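You operate a simulated robot arm through the tools that you are given. There is no shell and no other tool. Be economical: measure what you need, move in short steps, check, and stop when the job is done.

You run a simulated robot arm. Do the job below in one go: nothing can be reset, and whatever is moved stays where it is left.

TASK
Put some things from the top of the ironing cabinet away. At the end: the brown clothes brush from the top of the ironing cabinet is in the ironing cabinet drawer; the beige fabric comb from the top of the ironing cabinet is in the ironing cabinet drawer; whatever was shut is shut again. Leave all else as you found it, and nothing knocked over (what rides in a drawer may roll over).

Only the result counts: the job must be done as asked and must still hold three seconds after the hand-in. Knocking over, shifting, dropping, spilling or breaking anything else fails it.

THE ROBOT
A 7-joint arm with a two-finger parallel gripper, fixed in place. Base frame: the origin is at the foot of the arm, x ahead of it, y to its left, z up. Units: cm, rad, N and s.
With the tool pointing down near the work surface it reaches from about 24 to 68 cm from the base axis. Its first joint turns from -1.152 to 1.152 rad. Payload 2.4 kg.
Tool frame: the origin (TCP) lies between the finger pads and is the grasp point; the fingertips stand 3 cm ahead of it; z points along the fingers, y is the line along which they close. Largest opening 9.4 cm; finger width 2.8, thickness 1; the body of the gripper, 5 by 9.6 cm, starts 5.5 cm behind the TCP.
Orientation is told as [roll, pitch, yaw] about the base's x, y, z axes, in that order, counted from this pose: with the fingers straight down and closing along the base's y, the tool's x points along the base's -x, its y along +y and its z along -z.

THE INTERFACE
- The arm moves only by the tool step_arm. Its arguments are lists of equal length, an entry for each row: "slide": the shift along the tool's x, y, z in units of 150 mm (1.0 is 150 mm), a list of three; "turn": the turn, a rotation vector about the tool's x, y, z in units of 45 degrees (1.0 is 45 degrees), a list of three; "grip": the gripper command, from -1 (shut) to 1 (fully open), values between in proportion. In form: {"slide": [[tx, ty, tz], ...], "turn": [[rx, ry, rz], ...], "grip": [grip, ...]}. A call has 1 to 10 rows; each row is the pose to reach, as a shift and turn from the pose commanded when the call began, along the tool's axes at that moment. A call with a number of a shift or a turn outside -1 to 1 is refused whole. Rows are played at 5 a second. More than 5 cm and 0.15 rad between two rows, or a gripper value outside its range, and nothing of the call is played. Where a pose cannot be reached the arm comes as near as it can. A force on the tool above 40 N (or 10 N above the force at the start of the call, whichever is more), or a blocked arm, ends the call early, and 0.2 s more pass. The fingers move at their own pace (about 15.3 cm/s each) and stop on an object; they squeeze with about 34 N. The grip force told is the motor's: it shows also when the fingers shut on nothing. Time passes only in rows, and 0.2 s behind the last, so rows that repeat a pose let the fingers close. It gives the time, the measured TCP pose, the force on the tool (base axes), the opening and the grip force at its end, in the units of the frame above (readings bear some noise), and new pictures: "pictures" is both (left out), scene, wrist or none.
- Cameras (640 x 400 px; columns grow to the right, rows downward): "scene" is fixed at [2.5, 46.36, 144.33]; the picture's right is [-0.85, -0.53, 0.00], its down [-0.30, 0.48, -0.82] and it looks along [0.43, -0.70, -0.57] (base axes); focal length 360 px, centre (320, 200). "wrist" rides on the gripper at [7.6, 1.4, -10.2] in the tool frame; the picture's right is [-0.18, 0.98, 0.00], its down [-0.75, -0.14, -0.64] and it looks along [-0.63, -0.12, 0.77] (tool axes); focal length 243 px, centre (320, 200). There is no depth. A picture from a camera that has moved, and an enlarged one, comes with that camera's place and axes in the base frame and with its lens.
- enlarge(camera, box): a new picture of the part [left, top, right, bottom] of that camera's present view, enlarged. No time passes.
- finish_job(): hands the job in; it is judged then, once.

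Go step by step. Nothing tells you positions but the pictures and the camera data: compare them with the known pose of the tool, close in by small moves and look again before you grip or let go. The budget is 120 turns and 170 pictures, counting those below and the enlarged ones. Unless the task says otherwise, let go and move clear before handing in, and close with one line.

The tools are called as name(argument=value, ...) on one line, values as JSON. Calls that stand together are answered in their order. step_arm: Moves the arm, as the interface text tells. Its arguments: {"type":"object","properties":{"slide":{"type":"array"},"turn":{"type":"array"},"grip":{"type":"array"},"pictures":{"type":"string","enum":["both","scene","wrist","none"]}},"required":["slide","turn","grip"]} The other tools are called the same way: enlarge (camera, box) takes an enlarged picture of a part of a camera's view; finish_job () hands the job in.

At the start:

```text
time: 0.0
tcp_pos: [37.35, -15.02, 114.35]
tcp_rot: [0.0, 0.001, 0.0]
ft_force: [-0.4, 0.2, -0.6]
grip_width: 9.41
grip_force: 0.1
```

scene: 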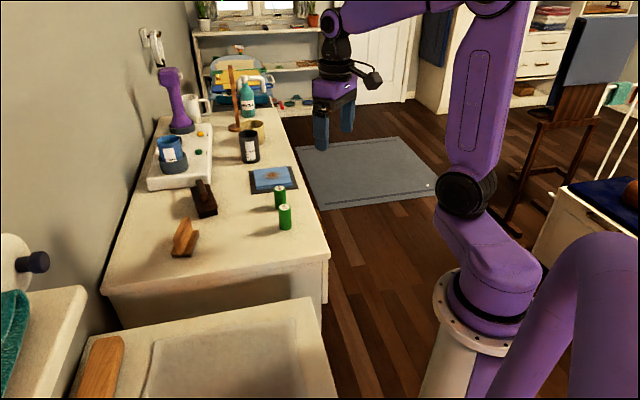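
wrist: 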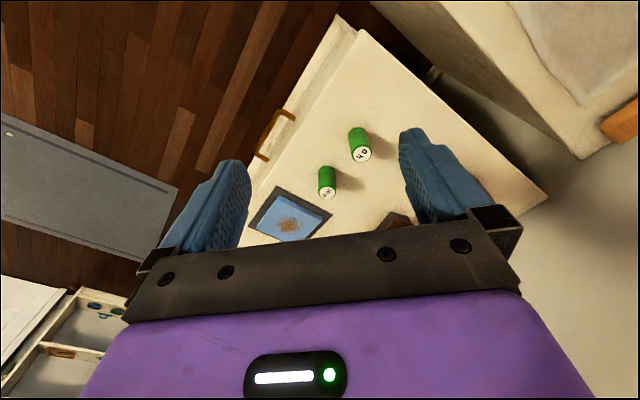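

I see the cabinet top with a dark brown brush, a beige comb-like thing, green spools and others; a drawer handle shows in the wrist view. I look closer first.

enlarge(camera="scene", box=[90, 100, 340, 300])

enlarge(camera="wrist", box=[200, 0, 560, 240])

```text
2.00 times, centred on (215, 200) of scene
camera zoom: at [2.5, 46.36, 144.33], right [-0.85, -0.53, 0.0], down [-0.3, 0.48, -0.82], along [0.43, -0.7, -0.57], focal length 720 px, centre (530, 200)
```

zoom: 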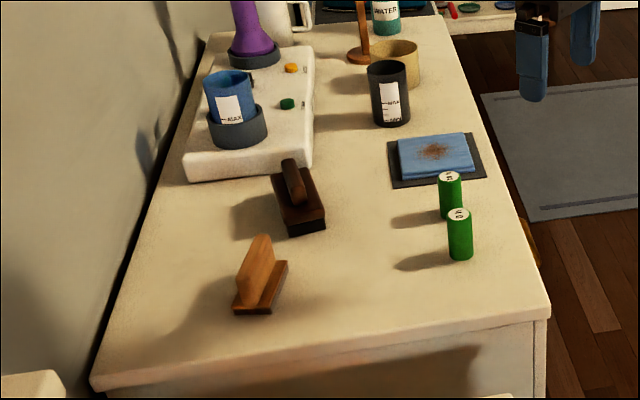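

```text
1.67 times, centred on (380, 120) of wrist
camera zoom: at [29.61, -13.72, 124.53], right [0.18, 0.98, 0.0], down [0.75, -0.14, 0.64], along [0.63, -0.12, -0.77], focal length 404 px, centre (220, 333)
```

zoom: 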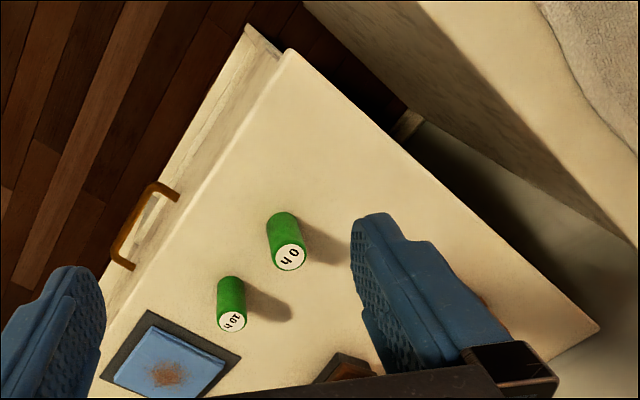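

I'll swing the wrist camera round to face the cabinet front (its front edge seems to run at 45°, with the handle near (48,-26)).

step_arm(slide=[[0, -0.167, 0.05], [0, -0.333, 0.1], [0, -0.5, 0.15], [0, -0.667, 0.2], [0, -0.833, 0.25], [0, -1.0, 0.3]], turn=[[0, 0, -0.167], [0, 0, -0.333], [0, 0, -0.5], [0, 0, -0.667], [0, 0, -0.833], [0, 0, -1.0]], grip=[1, 1, 1, 1, 1, 1])

```text
time: 1.4
tcp_pos: [37.21, -30.17, 109.89]
tcp_rot: [0.001, -0.001, 0.786]
ft_force: [0.0, 0.0, 0.3]
grip_width: 9.41
grip_force: 0.2
camera wrist: at [30.79, -34.66, 120.04], right [-0.57, 0.82, 0.0], down [0.63, 0.43, 0.64], along [0.53, 0.36, -0.77], focal length 243 px, centre (320, 200)
```

scene: 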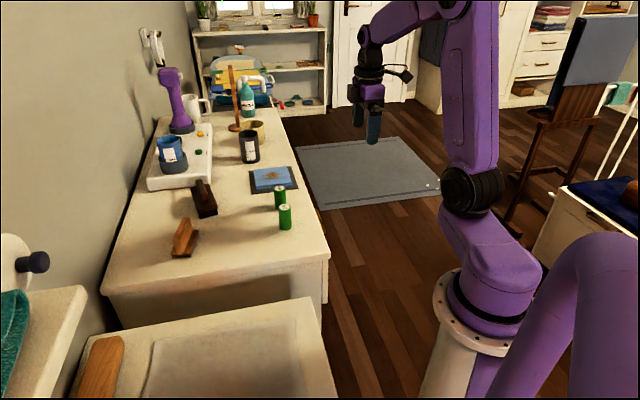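
wrist: 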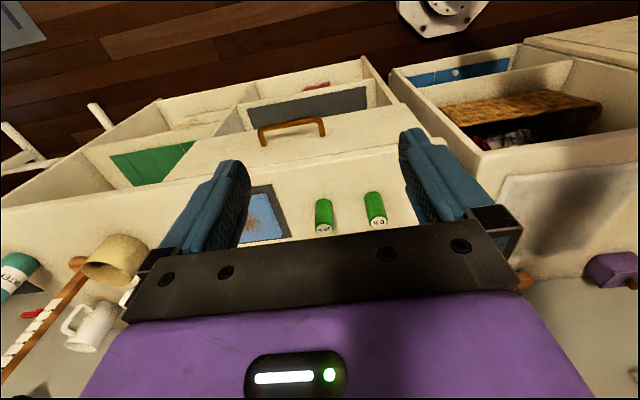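

The cabinet front with the handle is visible (upside down). I enlarge it.

enlarge(camera="wrist", box=[160, 60, 440, 235])

```text
2.29 times, centred on (300, 148) of wrist
camera zoom: at [30.79, -34.66, 120.04], right [-0.57, 0.82, 0.0], down [0.63, 0.43, 0.64], along [0.53, 0.36, -0.77], focal length 555 px, centre (366, 320)
```

zoom: 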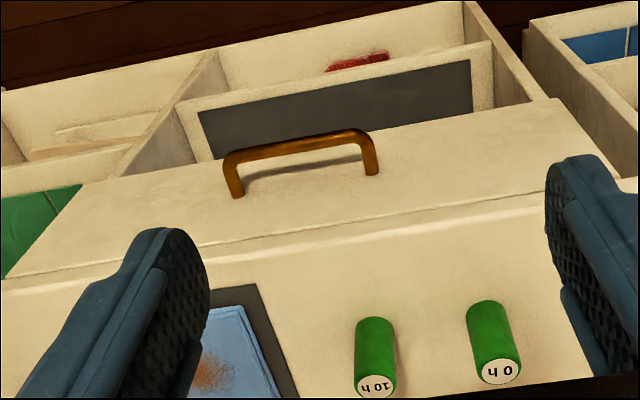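

The bar handle sits at about (48.6,-29.4,78), standing 3 cm off the face (plane x+y≈23.4). I turn the tool so the fingers close across the bar, staying outside and above.

step_arm(slide=[[0, 0, 0.05], [0, 0, 0.1], [0, 0, 0.15], [0, 0, 0.2], [0, 0, 0.25], [0, 0, 0.3]], turn=[[0, 0, 0.167], [0, 0, 0.333], [0, 0, 0.5], [0, 0, 0.667], [0, 0, 0.833], [0, 0, 1.0]], grip=[1, 1, 1, 1, 1, 1], pictures="none")

step_arm(slide=[[0, 0, 0.05], [0, 0, 0.1], [0, 0, 0.15], [0, 0, 0.2], [0, 0, 0.25], [0, 0, 0.3]], turn=[[0, 0, 0.167], [0, 0, 0.333], [0, 0, 0.5], [0, 0, 0.667], [0, 0, 0.833], [0, 0, 1.0]], grip=[0.5, 0, -0.3, -0.3, -0.3, -0.3])

```text
time: 2.8
tcp_pos: [37.32, -30.02, 105.33]
tcp_rot: [0.002, -0.002, -0.004]
ft_force: [-0.3, 0.1, -0.8]
grip_width: 9.39
grip_force: 0.1
```

```text
time: 4.2
tcp_pos: [37.23, -30.06, 100.77]
tcp_rot: [0.001, 0.0, -0.788]
ft_force: [-0.6, -0.9, -0.2]
grip_width: 3.31
grip_force: 0.1
camera wrist: at [32.85, -23.77, 111.03], right [0.83, 0.56, 0.0], down [0.43, -0.63, 0.64], along [0.36, -0.53, -0.77], focal length 243 px, centre (320, 200)
```

scene: 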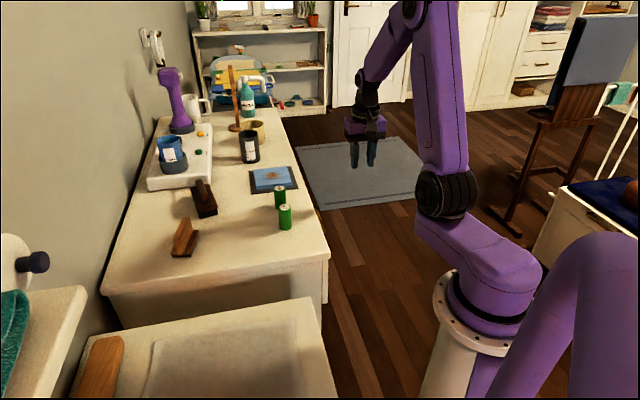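
wrist: 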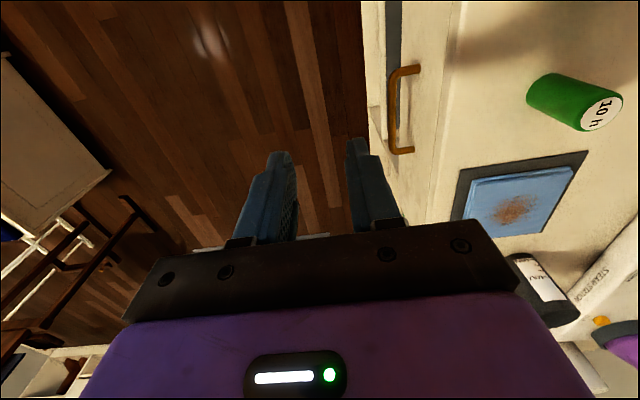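

Now tilt the tool 25° so the body clears the cabinet edge and come to a pre-grasp pose above the bar.

step_arm(slide=[[-0.091, 0.051, 0.19], [-0.181, 0.102, 0.38], [-0.272, 0.153, 0.57], [-0.362, 0.204, 0.76], [-0.453, 0.255, 0.947]], turn=[[-0.111, 0, 0], [-0.222, 0, 0], [-0.333, 0, 0], [-0.444, 0, 0], [-0.556, 0, 0]], grip=[-0.3, -0.3, -0.3, -0.3, -0.3])

```text
time: 5.4
tcp_pos: [44.92, -32.17, 86.55]
tcp_rot: [0.437, 0.0, -0.786]
ft_force: [0.8, 0.8, -0.3]
grip_width: 3.29
grip_force: 0.0
camera wrist: at [37.24, -29.03, 96.43], right [0.76, 0.5, 0.42], down [0.25, -0.82, 0.52], along [0.6, -0.29, -0.74], focal length 243 px, centre (320, 200)
```

scene: 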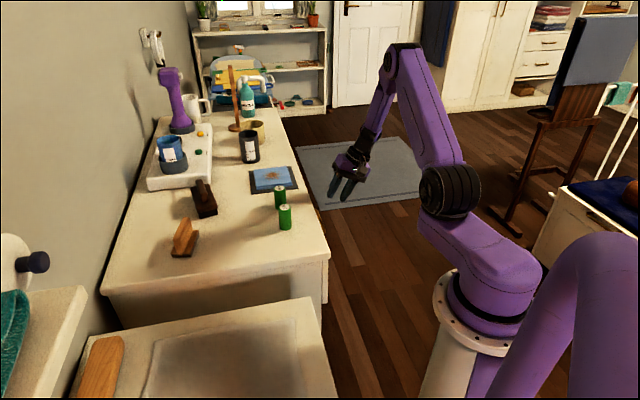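
wrist: 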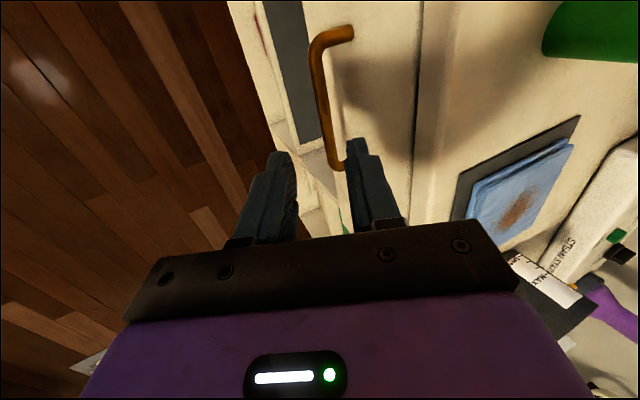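

The bar lies where expected, and the fingers straddle its line. I advance 8 cm along the fingers.

step_arm(slide=[[0, 0, 0.15], [0, 0, 0.3], [0, 0, 0.42], [0, 0, 0.533]], turn=[[0, 0, 0], [0, 0, 0], [0, 0, 0], [0, 0, 0]], grip=[-0.3, -0.3, -0.3, -0.3])

```text
time: 6.4
tcp_pos: [47.05, -29.74, 79.36]
tcp_rot: [0.435, 0.002, -0.784]
ft_force: [-0.1, -0.9, -0.3]
grip_width: 3.27
grip_force: 0.1
camera wrist: at [39.62, -26.66, 89.19], right [0.76, 0.5, 0.42], down [0.25, -0.82, 0.52], along [0.6, -0.29, -0.74], focal length 243 px, centre (320, 200)
```

scene: 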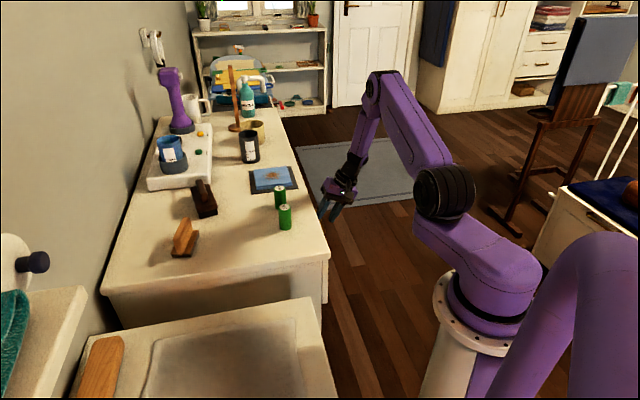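
wrist: 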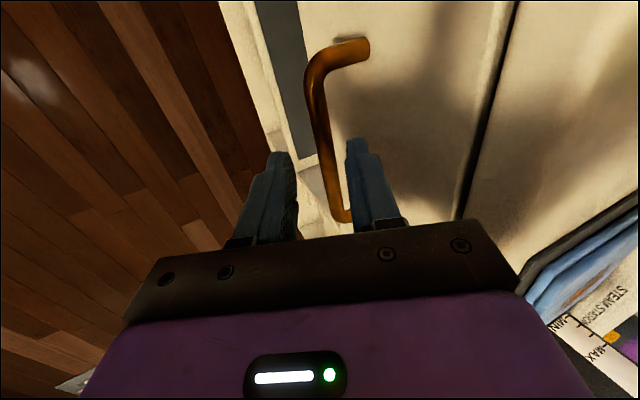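

The bar is between the fingers, nothing touched. I close.

step_arm(slide=[[0, 0, 0], [0, 0, 0], [0, 0, 0]], turn=[[0, 0, 0], [0, 0, 0], [0, 0, 0]], grip=[-1, -1, -1])

```text
time: 7.2
tcp_pos: [47.14, -29.75, 79.33]
tcp_rot: [0.437, 0.001, -0.787]
ft_force: [-0.3, -0.5, 0.2]
grip_width: 0.0
grip_force: 33.0
camera wrist: at [39.61, -26.66, 89.21], right [0.76, 0.5, 0.42], down [0.25, -0.82, 0.52], along [0.6, -0.29, -0.74], focal length 243 px, centre (320, 200)
```

scene: 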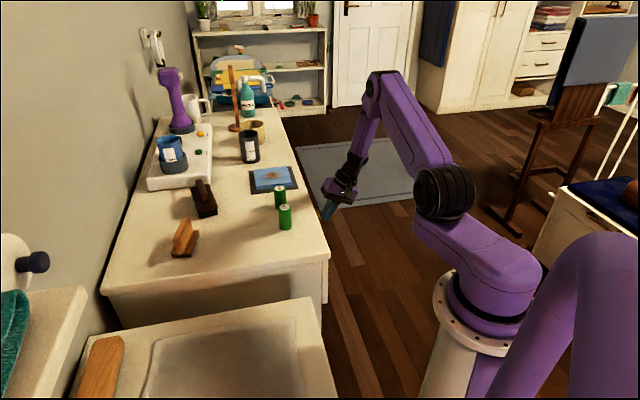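
wrist: 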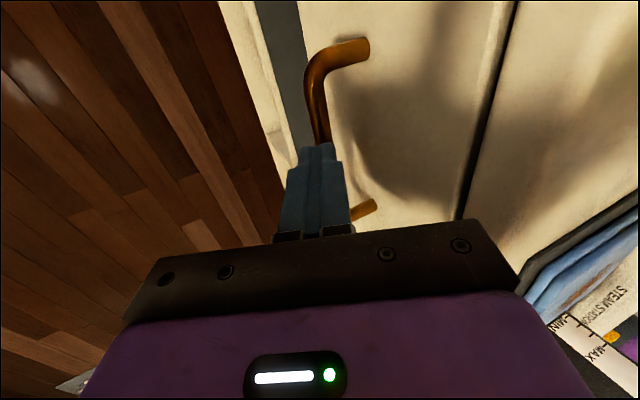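

The fingers closed above the bar: it must lie lower, about (49.9,-29.1,75), since the seam I used sits below the slab top. I open and advance further.

step_arm(slide=[[0, 0, 0], [0, 0, 0], [-0.05, -0.01, 0.07], [-0.1, -0.013, 0.14], [-0.1, -0.013, 0.21]], turn=[[0, 0, 0], [0, 0, 0], [0, 0, 0], [0, 0, 0], [0, 0, 0]], grip=[-0.2, -0.2, -0.2, -0.2, -0.2], pictures="wrist")

```text
time: 8.4
tcp_pos: [49.09, -29.94, 76.37]
tcp_rot: [0.436, 0.001, -0.787]
ft_force: [-0.2, 0.1, 0.5]
grip_width: 3.77
grip_force: 0.0
camera wrist: at [41.5, -26.85, 86.25], right [0.76, 0.5, 0.42], down [0.25, -0.82, 0.52], along [0.6, -0.29, -0.74], focal length 243 px, centre (320, 200)
```

wrist: 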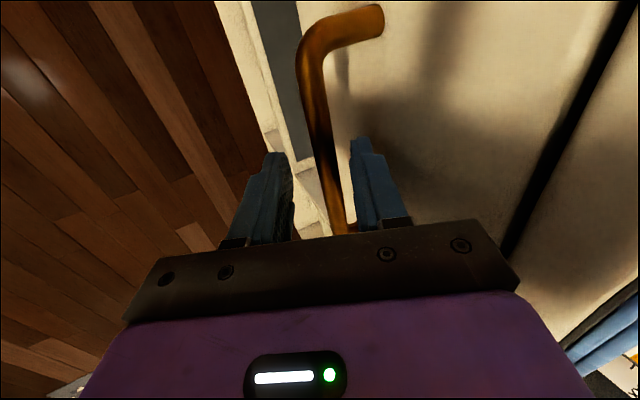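

step_arm(slide=[[0, 0, 0], [0, 0, 0], [0, 0, 0]], turn=[[0, 0, 0], [0, 0, 0], [0, 0, 0]], grip=[-1, -1, -1], pictures="wrist")

```text
time: 9.2
tcp_pos: [49.13, -29.85, 76.53]
tcp_rot: [0.439, -0.002, -0.783]
ft_force: [1.3, 2.0, 21.9]
grip_width: 1.17
grip_force: 45.6
camera wrist: at [41.51, -26.85, 86.34], right [0.76, 0.5, 0.42], down [0.25, -0.81, 0.52], along [0.6, -0.29, -0.74], focal length 243 px, centre (320, 200)
```

wrist: 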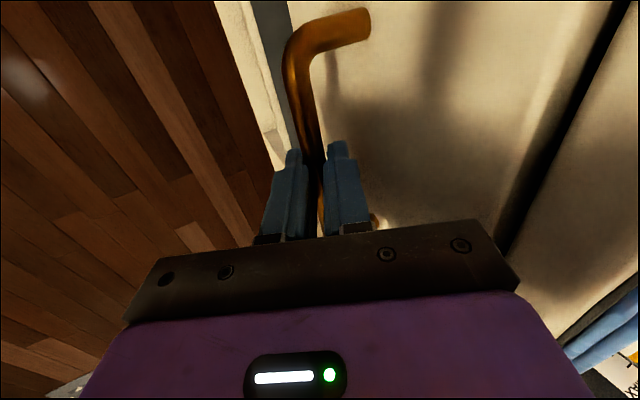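

The bar is gripped (1.17 cm). I pull straight out gently.

step_arm(slide=[[0, -0.055, -0.04], [0, -0.117, -0.07], [0, -0.177, -0.098], [0, -0.238, -0.126], [0, -0.298, -0.154], [0, -0.359, -0.182]], turn=[[0, 0, 0], [0, 0, 0], [0, 0, 0], [0, 0, 0], [0, 0, 0], [0, 0, 0]], grip=[-1, -1, -1, -1, -1, -1])

```text
time: 10.6
tcp_pos: [44.8, -34.33, 76.5]
tcp_rot: [0.435, -0.001, -0.788]
ft_force: [5.9, -5.2, -18.0]
grip_width: 1.2
grip_force: 44.8
camera wrist: at [37.19, -31.18, 86.37], right [0.76, 0.5, 0.41], down [0.25, -0.81, 0.52], along [0.6, -0.29, -0.74], focal length 243 px, centre (320, 200)
```

scene: 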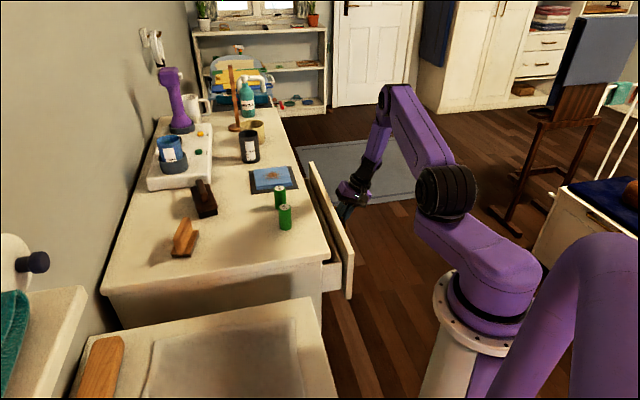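
wrist: 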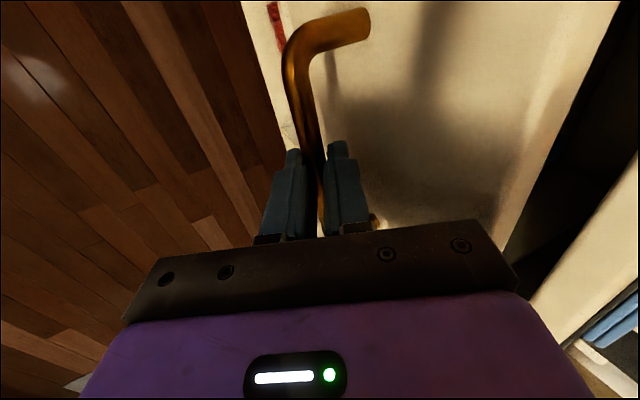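

The drawer slides out well. I keep pulling.

step_arm(slide=[[0, -0.125, -0.047], [0, -0.246, -0.104], [0, -0.367, -0.16], [0, -0.487, -0.216], [0, -0.608, -0.273], [0, -0.729, -0.329], [0, -0.85, -0.386]], turn=[[0, 0, 0], [0, 0, 0], [0, 0, 0], [0, 0, 0], [0, 0, 0], [0, 0, 0], [0, 0, 0]], grip=[-1, -1, -1, -1, -1, -1, -1])

```text
time: 12.2
tcp_pos: [34.8, -44.22, 76.57]
tcp_rot: [0.436, 0.0, -0.784]
ft_force: [0.6, -0.2, 7.0]
grip_width: 1.15
grip_force: 44.7
camera wrist: at [27.28, -41.06, 86.36], right [0.76, 0.5, 0.42], down [0.25, -0.82, 0.52], along [0.6, -0.29, -0.74], focal length 243 px, centre (320, 200)
```

scene: 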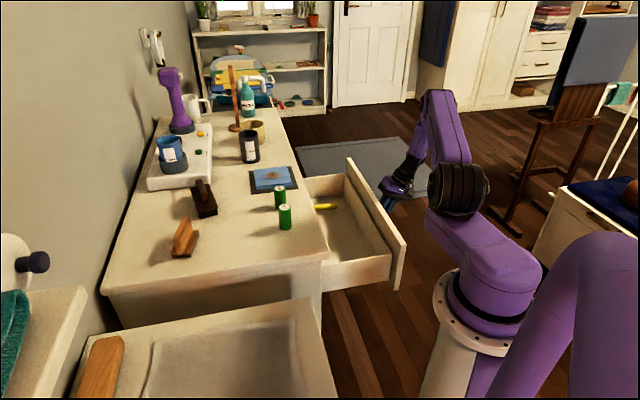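
wrist: 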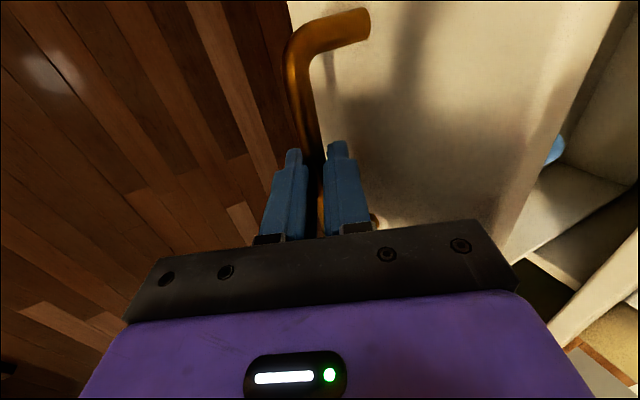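

The drawer is about 20 cm open. I release and back out.

step_arm(slide=[[0, 0, 0], [0, 0, 0], [0, 0, -0.2], [0, 0, -0.4], [0, 0, -0.65], [0, 0, -0.95]], turn=[[0, 0, 0], [0, 0, 0], [0, 0, 0], [0, 0, 0], [0, 0, 0], [0, 0, 0]], grip=[-0.25, -0.25, -0.25, -0.25, -0.25, -0.25])

```text
time: 13.6
tcp_pos: [30.54, -48.26, 89.57]
tcp_rot: [0.438, 0.002, -0.787]
ft_force: [0.4, 0.4, -0.1]
grip_width: 3.53
grip_force: 0.0
camera wrist: at [23.05, -45.23, 99.42], right [0.76, 0.5, 0.42], down [0.25, -0.82, 0.52], along [0.6, -0.29, -0.75], focal length 243 px, centre (320, 200)
```

scene: 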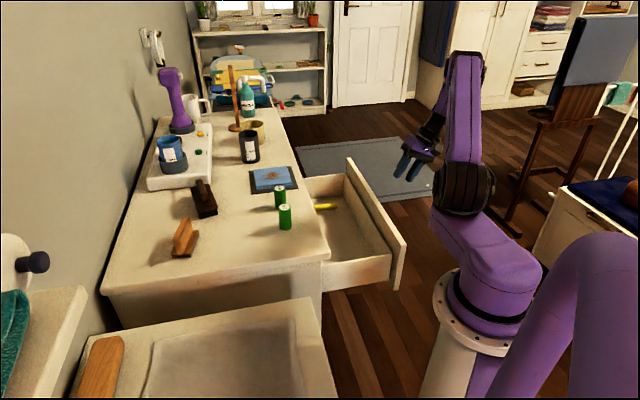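
wrist: 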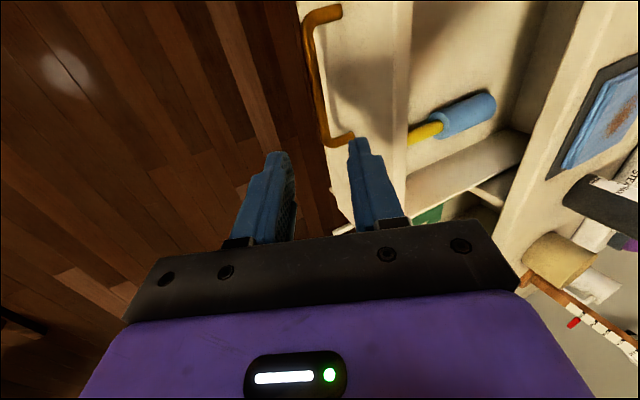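

I lift, straighten the tool and start the swing toward the comb.

step_arm(slide=[[0.028, 0.184, -0.105], [0.056, 0.368, -0.21], [0.085, 0.552, -0.316], [0.113, 0.736, -0.421], [0.141, 0.92, -0.526]], turn=[[0.111, 0, 0], [0.222, 0, 0], [0.333, 0, 0], [0.444, 0, 0], [0.556, 0, 0]], grip=[0, 0.3, 0.6, 1, 1], pictures="none")

step_arm(slide=[[0.1, 0.166, 0], [0.2, 0.333, 0], [0.3, 0.5, 0], [0.4, 0.666, 0], [0.5, 0.833, 0], [0.6, 1.0, 0]], turn=[[0, 0, -0.167], [0, 0, -0.333], [0, 0, -0.5], [0, 0, -0.667], [0, 0, -0.833], [0, 0, -1.0]], grip=[1, 1, 1, 1, 1, 1], pictures="none")

```text
time: 14.8
tcp_pos: [35.64, -40.48, 102.5]
tcp_rot: [-0.002, -0.001, -0.786]
ft_force: [-0.4, 0.0, 0.3]
grip_width: 9.4
grip_force: 0.1
```

```text
time: 16.2
tcp_pos: [39.89, -23.37, 102.43]
tcp_rot: [0.001, 0.0, 0.002]
ft_force: [-0.2, 0.5, 1.1]
grip_width: 9.39
grip_force: 0.1
```

step_arm(slide=[[0, 0.25, -0.1], [0, 0.5, -0.2], [0, 0.75, -0.25], [0, 1.0, -0.3]], turn=[[0, 0, 0], [0, 0, 0], [0, 0, 0], [0, 0, 0]], grip=[1, 1, 1, 1], pictures="none")

step_arm(slide=[[-0.15, 0.2, 0], [-0.3, 0.4, 0], [-0.45, 0.65, 0], [-0.6, 0.9, 0]], turn=[[0, 0, 0], [0, 0, 0], [0, 0, 0], [0, 0, 0]], grip=[1, 1, 1, 1])

```text
time: 17.2
tcp_pos: [39.81, -8.38, 106.91]
tcp_rot: [0.001, 0.001, 0.001]
ft_force: [0.3, 0.8, -0.9]
grip_width: 9.39
grip_force: 0.1
```

```text
time: 18.2
tcp_pos: [48.91, 5.1, 106.91]
tcp_rot: [0.0, 0.001, -0.001]
ft_force: [0.4, 1.0, 0.7]
grip_width: 9.42
grip_force: 0.0
camera wrist: at [41.26, 6.41, 117.18], right [0.19, 0.98, 0.0], down [0.75, -0.14, 0.64], along [0.63, -0.12, -0.77], focal length 243 px, centre (320, 200)
```

scene: 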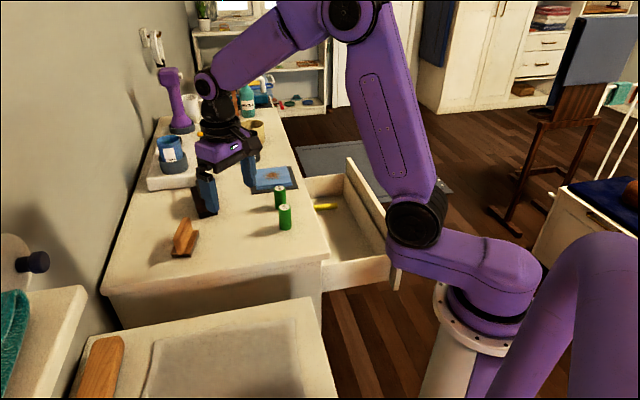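
wrist: 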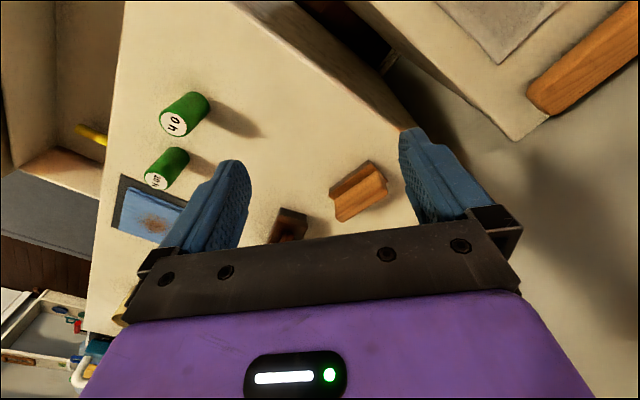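

enlarge(camera="wrist", box=[240, 140, 432, 260])

enlarge(camera="scene", box=[140, 160, 268, 270])

```text
3.33 times, centred on (336, 200) of wrist
camera zoom: at [41.26, 6.41, 117.18], right [0.19, 0.98, 0.0], down [0.75, -0.14, 0.64], along [0.63, -0.12, -0.77], focal length 809 px, centre (267, 200)
```

zoom: 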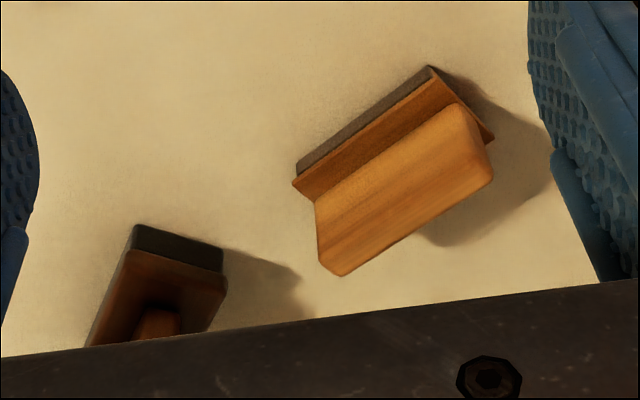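

```text
3.64 times, centred on (204, 215) of scene
camera zoom: at [2.5, 46.36, 144.33], right [-0.85, -0.53, 0.0], down [-0.3, 0.48, -0.82], along [0.43, -0.7, -0.57], focal length 1309 px, centre (742, 146)
```

zoom: 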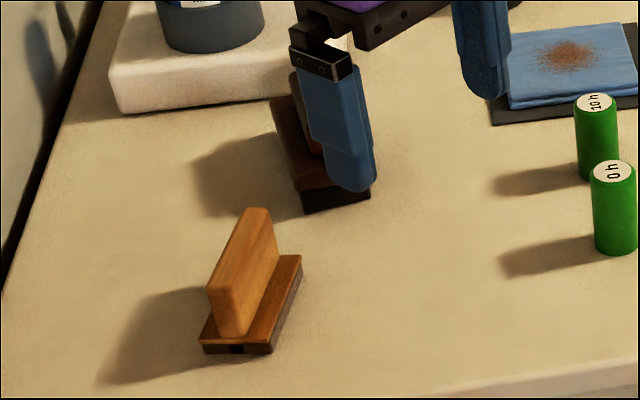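

The comb's fin-like handle runs from about (62,11) to (66.5,4.5), top z≈91.8. I turn to close across it and hover.

step_arm(slide=[[-0.133, 0.03, 0], [-0.266, 0.06, 0], [-0.4, 0.09, 0], [-0.533, 0.12, 0], [-0.667, 0.15, 0], [-0.8, 0.17, 0]], turn=[[0, 0, 0.167], [0, 0, 0.333], [0, 0, 0.5], [0, 0, 0.667], [0, 0, 0.833], [0, 0, 1.0]], grip=[1, 1, 1, 1, 1, 1], pictures="none")

step_arm(slide=[[0, 0, 0.12], [0, 0, 0.24], [0, 0, 0.36]], turn=[[0, 0, 0.115], [0, 0, 0.231], [0, 0, 0.231]], grip=[0.3, -0.1, -0.1])

```text
time: 19.6
tcp_pos: [60.96, 7.57, 106.9]
tcp_rot: [0.001, 0.001, -0.789]
ft_force: [0.7, -0.3, -0.4]
grip_width: 9.4
grip_force: 0.0
```

```text
time: 20.4
tcp_pos: [60.86, 7.66, 101.51]
tcp_rot: [0.0, 0.0, -0.968]
ft_force: [0.3, -0.1, 0.6]
grip_width: 4.21
grip_force: 0.1
camera wrist: at [57.71, 14.56, 111.71], right [0.91, 0.4, 0.0], down [0.31, -0.7, 0.64], along [0.26, -0.59, -0.77], focal length 243 px, centre (320, 200)
```

scene: 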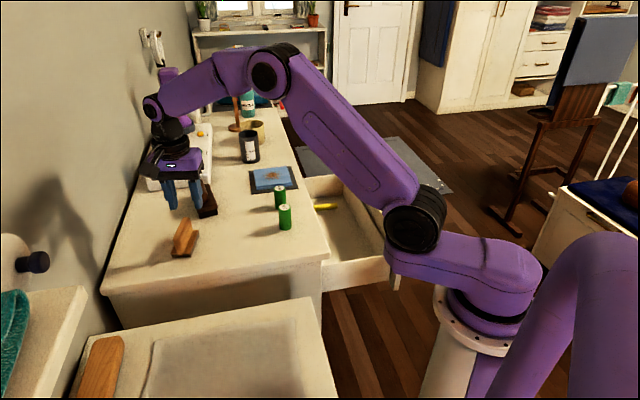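
wrist: 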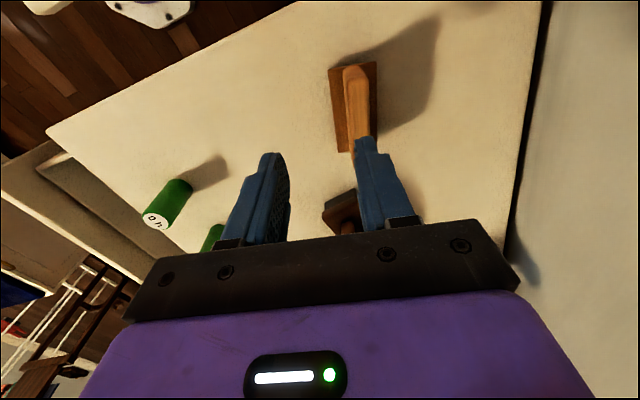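

I align over the fin at about (64.3,7.6) and lower part-way to check.

step_arm(slide=[[-0.07, 0.1, 0.0], [-0.133, 0.187, 0.1], [-0.133, 0.187, 0.27]], turn=[[0, 0, 0.035], [0, 0, 0.035], [0, 0, 0.035]], grip=[-0.1, -0.1, -0.1])

enlarge(camera="scene", box=[140, 160, 268, 270])

```text
time: 21.2
tcp_pos: [64.33, 7.58, 97.48]
tcp_rot: [0.0, 0.0, -0.995]
ft_force: [-0.2, -0.3, 0.1]
grip_width: 4.22
grip_force: 0.0
camera wrist: at [61.33, 14.61, 107.69], right [0.92, 0.38, 0.0], down [0.29, -0.71, 0.64], along [0.24, -0.59, -0.77], focal length 243 px, centre (320, 200)
```

scene: 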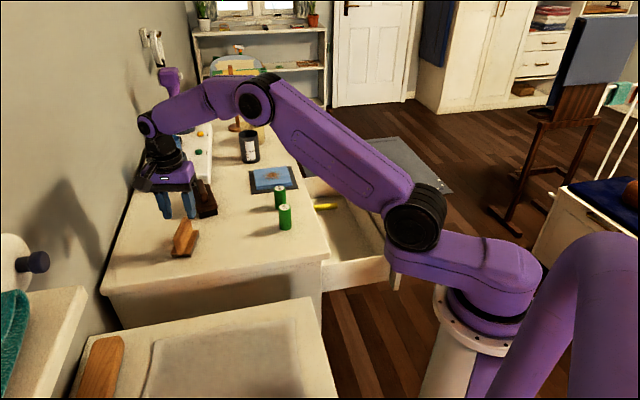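
wrist: 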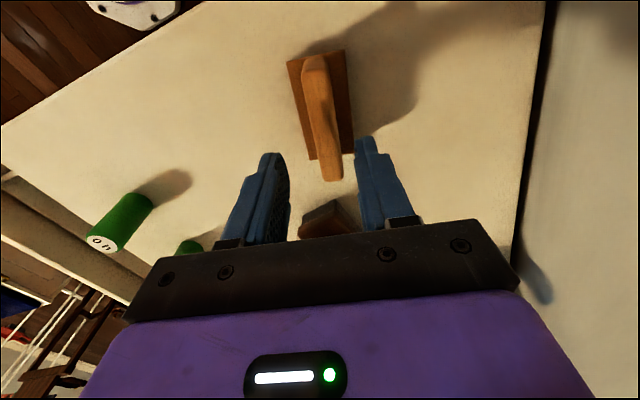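

```text
3.64 times, centred on (204, 215) of scene
camera zoom: at [2.5, 46.36, 144.33], right [-0.85, -0.53, 0.0], down [-0.3, 0.48, -0.82], along [0.43, -0.7, -0.57], focal length 1309 px, centre (742, 146)
```

zoom: 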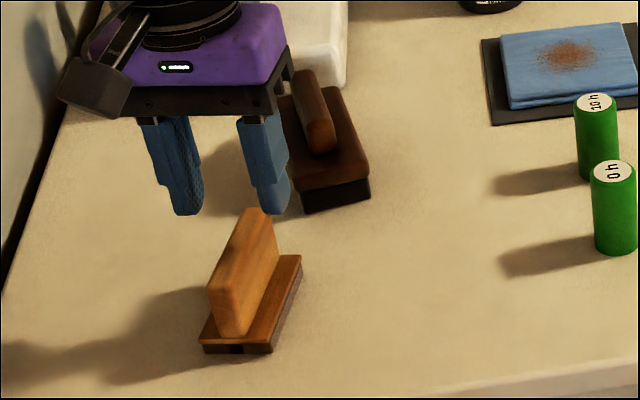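

The fin is between the fingers' planes; I lower and close.

step_arm(slide=[[0, 0.01, 0.15], [0, 0.015, 0.3], [0, 0.015, 0.41], [0, 0.015, 0.41], [0, 0.015, 0.41], [0, 0.015, 0.41]], turn=[[0, 0, 0.01], [0, 0, 0.01], [0, 0, 0.01], [0, 0, 0.01], [0, 0, 0.01], [0, 0, 0.01]], grip=[-0.1, -0.1, -0.1, -0.1, -1, -1])

enlarge(camera="scene", box=[140, 160, 268, 270])

```text
time: 22.6
tcp_pos: [64.4, 7.75, 91.33]
tcp_rot: [-0.001, -0.001, -1.006]
ft_force: [0.4, -0.5, -0.6]
grip_width: 2.17
grip_force: 34.2
camera wrist: at [61.57, 14.74, 101.47], right [0.93, 0.37, 0.0], down [0.29, -0.71, 0.64], along [0.24, -0.6, -0.77], focal length 243 px, centre (320, 200)
```

scene: 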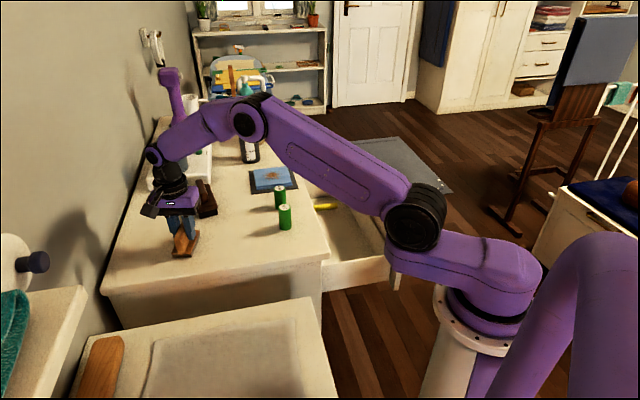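
wrist: 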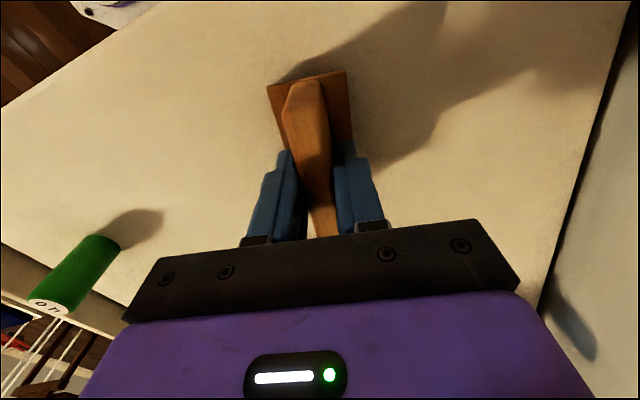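

```text
3.64 times, centred on (204, 215) of scene
camera zoom: at [2.5, 46.36, 144.33], right [-0.85, -0.53, 0.0], down [-0.3, 0.48, -0.82], along [0.43, -0.7, -0.57], focal length 1309 px, centre (742, 146)
```

zoom: 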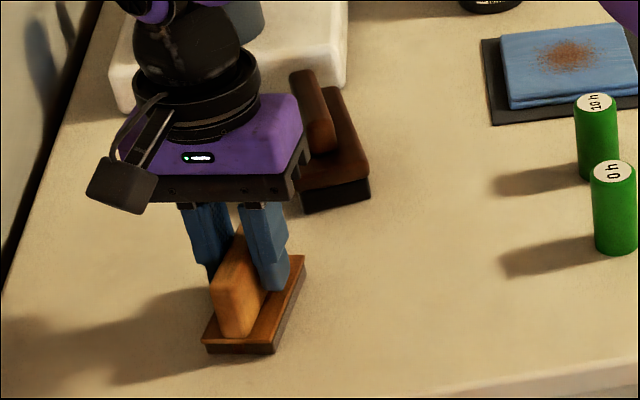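

Comb held. I lift 12 cm straight up.

step_arm(slide=[[0, 0, -0.1], [0, 0, -0.3], [0, 0, -0.55], [0, 0, -0.8]], turn=[[0, 0, 0], [0, 0, 0], [0, 0, 0], [0, 0, 0]], grip=[-1, -1, -1, -1])

```text
time: 23.6
tcp_pos: [64.49, 7.65, 103.34]
tcp_rot: [0.0, 0.0, -1.002]
ft_force: [0.6, -0.2, -0.2]
grip_width: 0.0
grip_force: 33.2
camera wrist: at [61.65, 14.69, 113.55], right [0.93, 0.37, 0.0], down [0.29, -0.71, 0.64], along [0.24, -0.6, -0.77], focal length 243 px, centre (320, 200)
```

scene: 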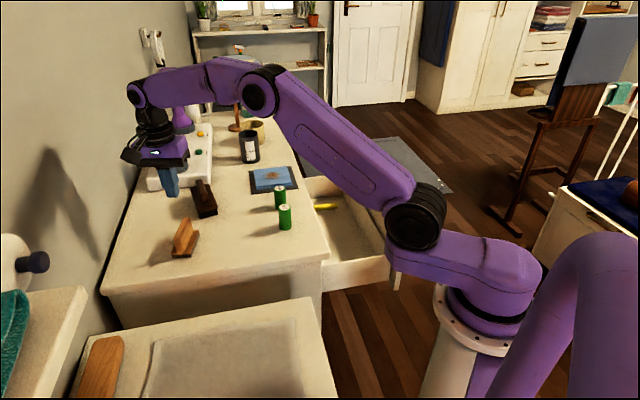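
wrist: 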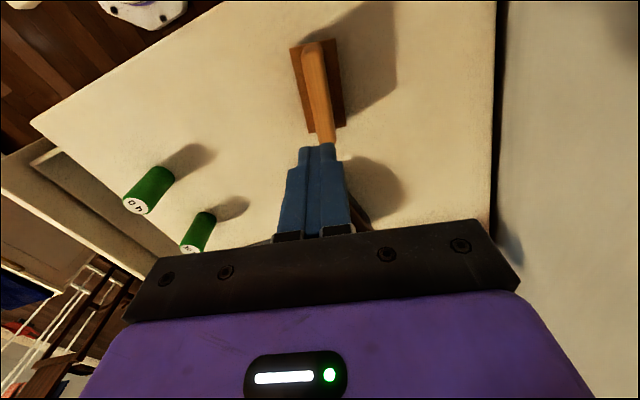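

The comb slipped out and stands on the top still. I examine it before retrying.

enlarge(camera="wrist", box=[256, 20, 384, 150])

enlarge(camera="scene", box=[155, 200, 235, 265])

```text
3.08 times, centred on (320, 85) of wrist
camera zoom: at [61.65, 14.69, 113.55], right [0.93, 0.37, 0.0], down [0.29, -0.71, 0.64], along [0.24, -0.6, -0.77], focal length 746 px, centre (320, 554)
```

zoom: 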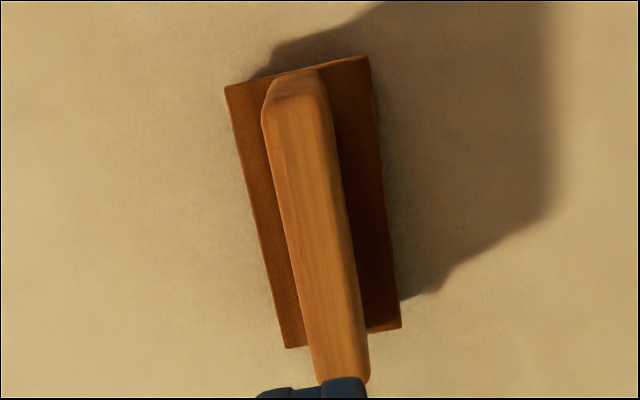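

```text
6.15 times, centred on (195, 232) of scene
camera zoom: at [2.5, 46.36, 144.33], right [-0.85, -0.53, 0.0], down [-0.3, 0.48, -0.82], along [0.43, -0.7, -0.57], focal length 2216 px, centre (1089, 0)
```

zoom: 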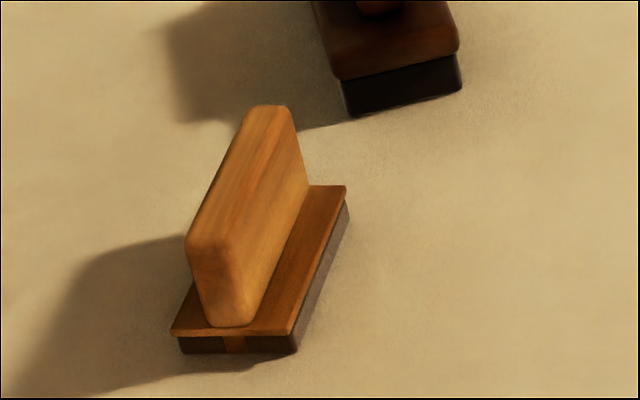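

It hasn't moved noticeably. I re-grip deeper (down to near the base plate), aligned to −58.5°, then test-lift slowly.

step_arm(slide=[[0.01, 0.02, 0], [0.02, 0.02, 0.2], [0.02, 0.02, 0.45], [0.02, 0.02, 0.7], [0.02, 0.02, 0.8]], turn=[[0, 0, 0.02], [0, 0, 0.02], [0, 0, 0.02], [0, 0, 0.02], [0, 0, 0.02]], grip=[0, 0, 0, 0, 0])

step_arm(slide=[[0, 0, 0.02], [0, 0, 0.04], [0, 0, 0.053]], turn=[[0, 0, 0], [0, 0, 0], [0, 0, 0]], grip=[0, 0, 0])

```text
time: 24.8
tcp_pos: [64.71, 8.12, 91.33]
tcp_rot: [0.001, 0.0, -1.019]
ft_force: [-0.3, -0.3, 0.5]
grip_width: 4.72
grip_force: 0.1
camera wrist: at [61.85, 15.16, 101.5], right [0.93, 0.36, 0.0], down [0.27, -0.72, 0.64], along [0.23, -0.6, -0.77], focal length 243 px, centre (320, 200)
```

scene: 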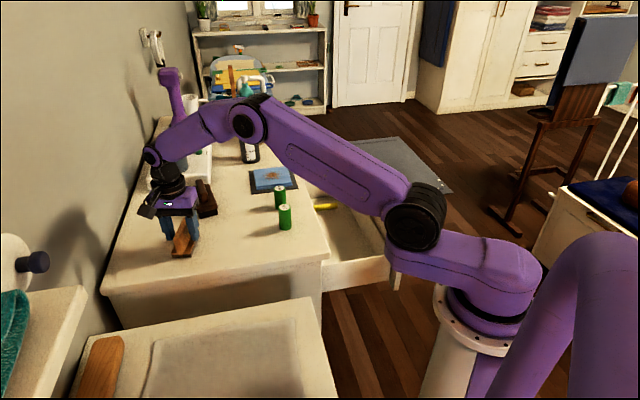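
wrist: 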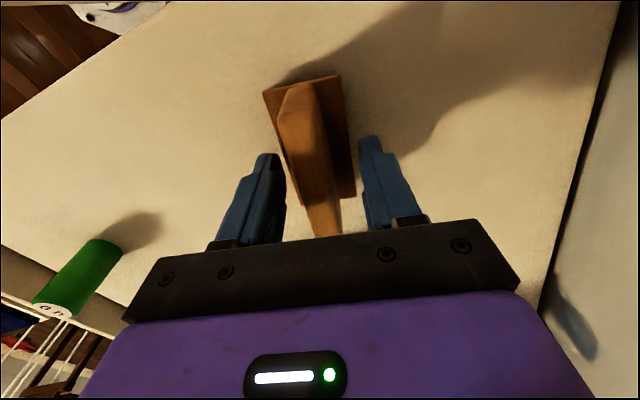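

```text
time: 25.6
tcp_pos: [64.52, 8.06, 90.68]
tcp_rot: [0.0, 0.0, -1.019]
ft_force: [-0.7, -0.6, 4.4]
grip_width: 4.72
grip_force: 0.2
camera wrist: at [61.8, 15.18, 100.75], right [0.93, 0.36, 0.0], down [0.28, -0.72, 0.64], along [0.23, -0.6, -0.77], focal length 243 px, centre (320, 200)
```

scene: 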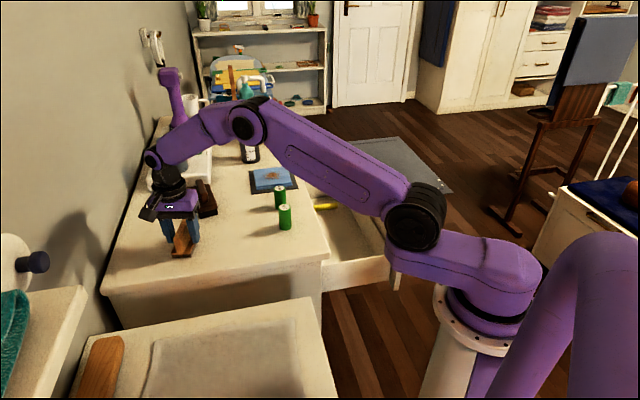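
wrist: 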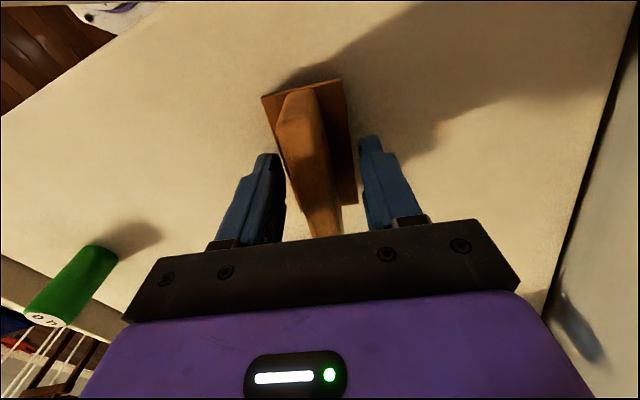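

Fingertips are just touching the plate level. I raise a hair, close, wait, and test-lift slowly.

step_arm(slide=[[0, 0, -0.02], [0, 0, -0.02], [0, 0, -0.02], [0, 0, -0.02], [0, 0, -0.02], [0, 0, -0.02]], turn=[[0, 0, 0], [0, 0, 0], [0, 0, 0], [0, 0, 0], [0, 0, 0], [0, 0, 0]], grip=[0, -1, -1, -1, -1, -1], pictures="none")

step_arm(slide=[[0, 0, -0.01], [0, 0, -0.02], [0, 0, -0.04], [0, 0, -0.06], [0, 0, -0.09]], turn=[[0, 0, 0], [0, 0, 0], [0, 0, 0], [0, 0, 0], [0, 0, 0]], grip=[-1, -1, -1, -1, -1])

enlarge(camera="scene", box=[155, 200, 235, 265])

```text
time: 27.0
tcp_pos: [64.6, 8.01, 90.98]
tcp_rot: [0.001, 0.0, -1.02]
ft_force: [0.2, 0.6, -0.5]
grip_width: 2.2
grip_force: 34.3
```

```text
time: 28.2
tcp_pos: [64.5, 8.09, 92.15]
tcp_rot: [0.0, 0.001, -1.02]
ft_force: [0.7, 0.0, -0.4]
grip_width: 2.18
grip_force: 34.2
camera wrist: at [61.78, 15.16, 102.35], right [0.93, 0.36, 0.0], down [0.28, -0.72, 0.64], along [0.23, -0.6, -0.77], focal length 243 px, centre (320, 200)
```

scene: 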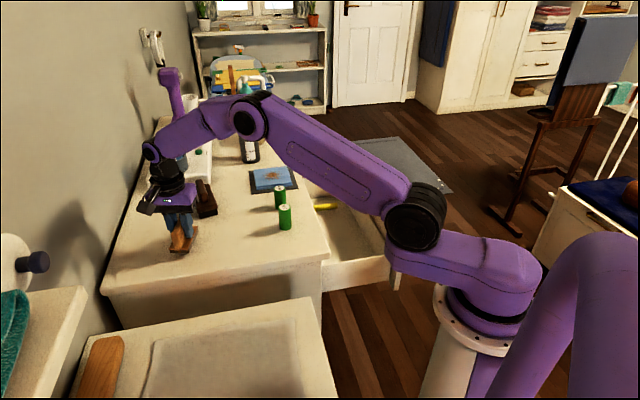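
wrist: 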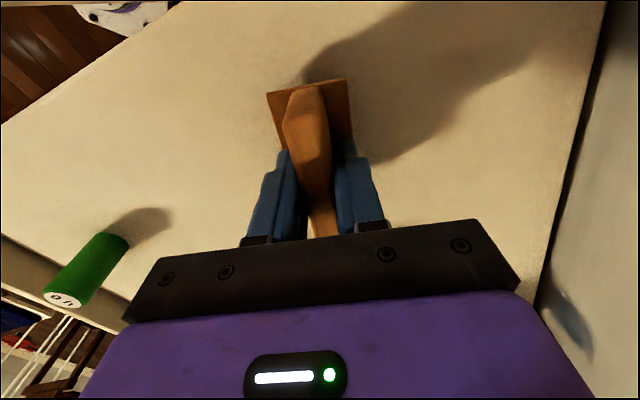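

```text
6.15 times, centred on (195, 232) of scene
camera zoom: at [2.5, 46.36, 144.33], right [-0.85, -0.53, 0.0], down [-0.3, 0.48, -0.82], along [0.43, -0.7, -0.57], focal length 2216 px, centre (1089, 0)
```

zoom: 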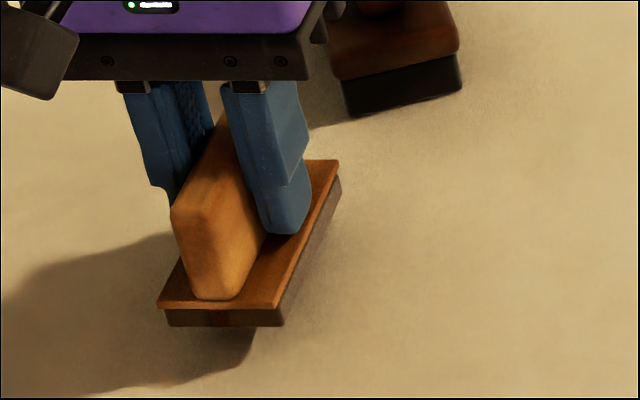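

It is lifted and held this time. I continue slowly.

step_arm(slide=[[0, 0, -0.05], [0, 0, -0.1], [0, 0, -0.16], [0, 0, -0.22], [0, 0, -0.28], [0, 0, -0.34], [0, 0, -0.4], [0, 0, -0.46], [0, 0, -0.52], [0, 0, -0.56]], turn=[[0, 0, 0], [0, 0, 0], [0, 0, 0], [0, 0, 0], [0, 0, 0], [0, 0, 0], [0, 0, 0], [0, 0, 0], [0, 0, 0], [0, 0, 0]], grip=[-1, -1, -1, -1, -1, -1, -1, -1, -1, -1], pictures="wrist")

```text
time: 30.4
tcp_pos: [64.63, 7.99, 100.54]
tcp_rot: [0.0, 0.001, -1.019]
ft_force: [-0.2, 0.1, -0.7]
grip_width: 2.16
grip_force: 33.5
camera wrist: at [61.8, 15.15, 110.76], right [0.93, 0.36, 0.0], down [0.28, -0.72, 0.64], along [0.23, -0.6, -0.77], focal length 243 px, centre (320, 200)
```

wrist: 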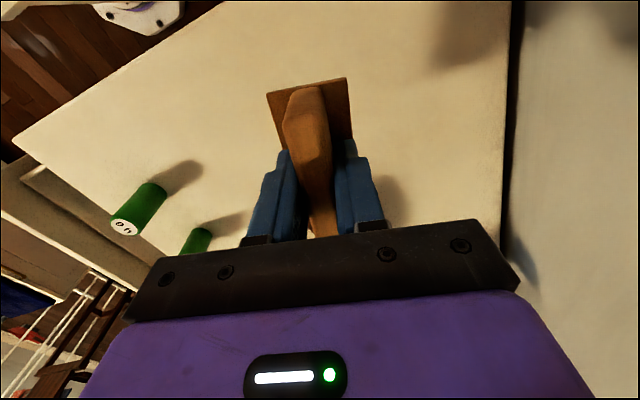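

Holding. I carry it over, raising first to clear the spools.

step_arm(slide=[[0, 0, -0.09], [0, -0.02, -0.18], [0, -0.08, -0.27], [-0.02, -0.18, -0.36], [-0.05, -0.3, -0.37], [-0.08, -0.44, -0.37], [-0.11, -0.58, -0.37], [-0.14, -0.72, -0.37], [-0.17, -0.86, -0.37], [-0.19, -1.0, -0.37]], turn=[[0, 0, 0], [0, 0, 0], [0, 0, 0], [0, 0, 0], [0, 0, 0], [0, 0, 0], [0, 0, 0], [0, 0, 0], [0, 0, 0], [0, 0, 0]], grip=[-1, -1, -1, -1, -1, -1, -1, -1, -1, -1], pictures="none")

step_arm(slide=[[-0.02, -0.1, 0], [-0.04, -0.2, 0], [-0.06, -0.3, 0], [-0.08, -0.4, 0], [-0.1, -0.5, 0], [-0.12, -0.6, 0], [-0.14, -0.7, 0], [-0.16, -0.8, 0], [-0.18, -0.9, 0], [-0.19, -1.0, 0]], turn=[[0, 0, 0], [0, 0, 0], [0, 0, 0], [0, 0, 0], [0, 0, 0], [0, 0, 0], [0, 0, 0], [0, 0, 0], [0, 0, 0], [0, 0, 0]], grip=[-1, -1, -1, -1, -1, -1, -1, -1, -1, -1])

```text
time: 32.6
tcp_pos: [53.17, -2.21, 106.17]
tcp_rot: [0.001, 0.001, -1.016]
ft_force: [0.6, -0.2, -0.7]
grip_width: 2.15
grip_force: 33.5
```

```text
time: 34.8
tcp_pos: [41.98, -12.68, 106.08]
tcp_rot: [0.0, 0.001, -1.019]
ft_force: [0.7, 0.1, -0.8]
grip_width: 2.15
grip_force: 33.9
camera wrist: at [39.19, -5.45, 116.28], right [0.93, 0.36, 0.0], down [0.27, -0.72, 0.64], along [0.23, -0.6, -0.77], focal length 243 px, centre (320, 200)
```

scene: 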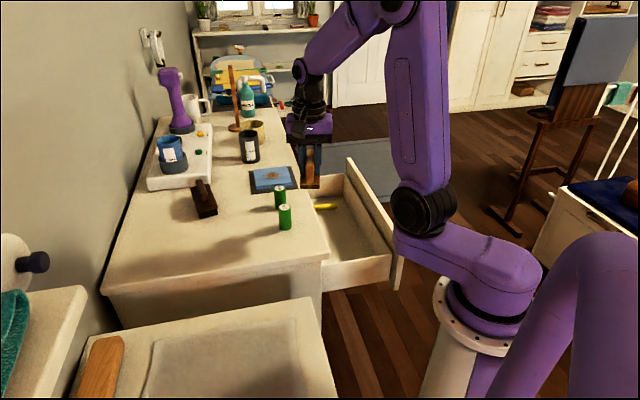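
wrist: 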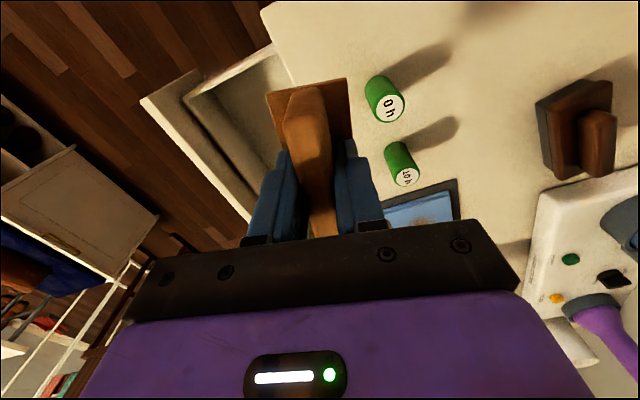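

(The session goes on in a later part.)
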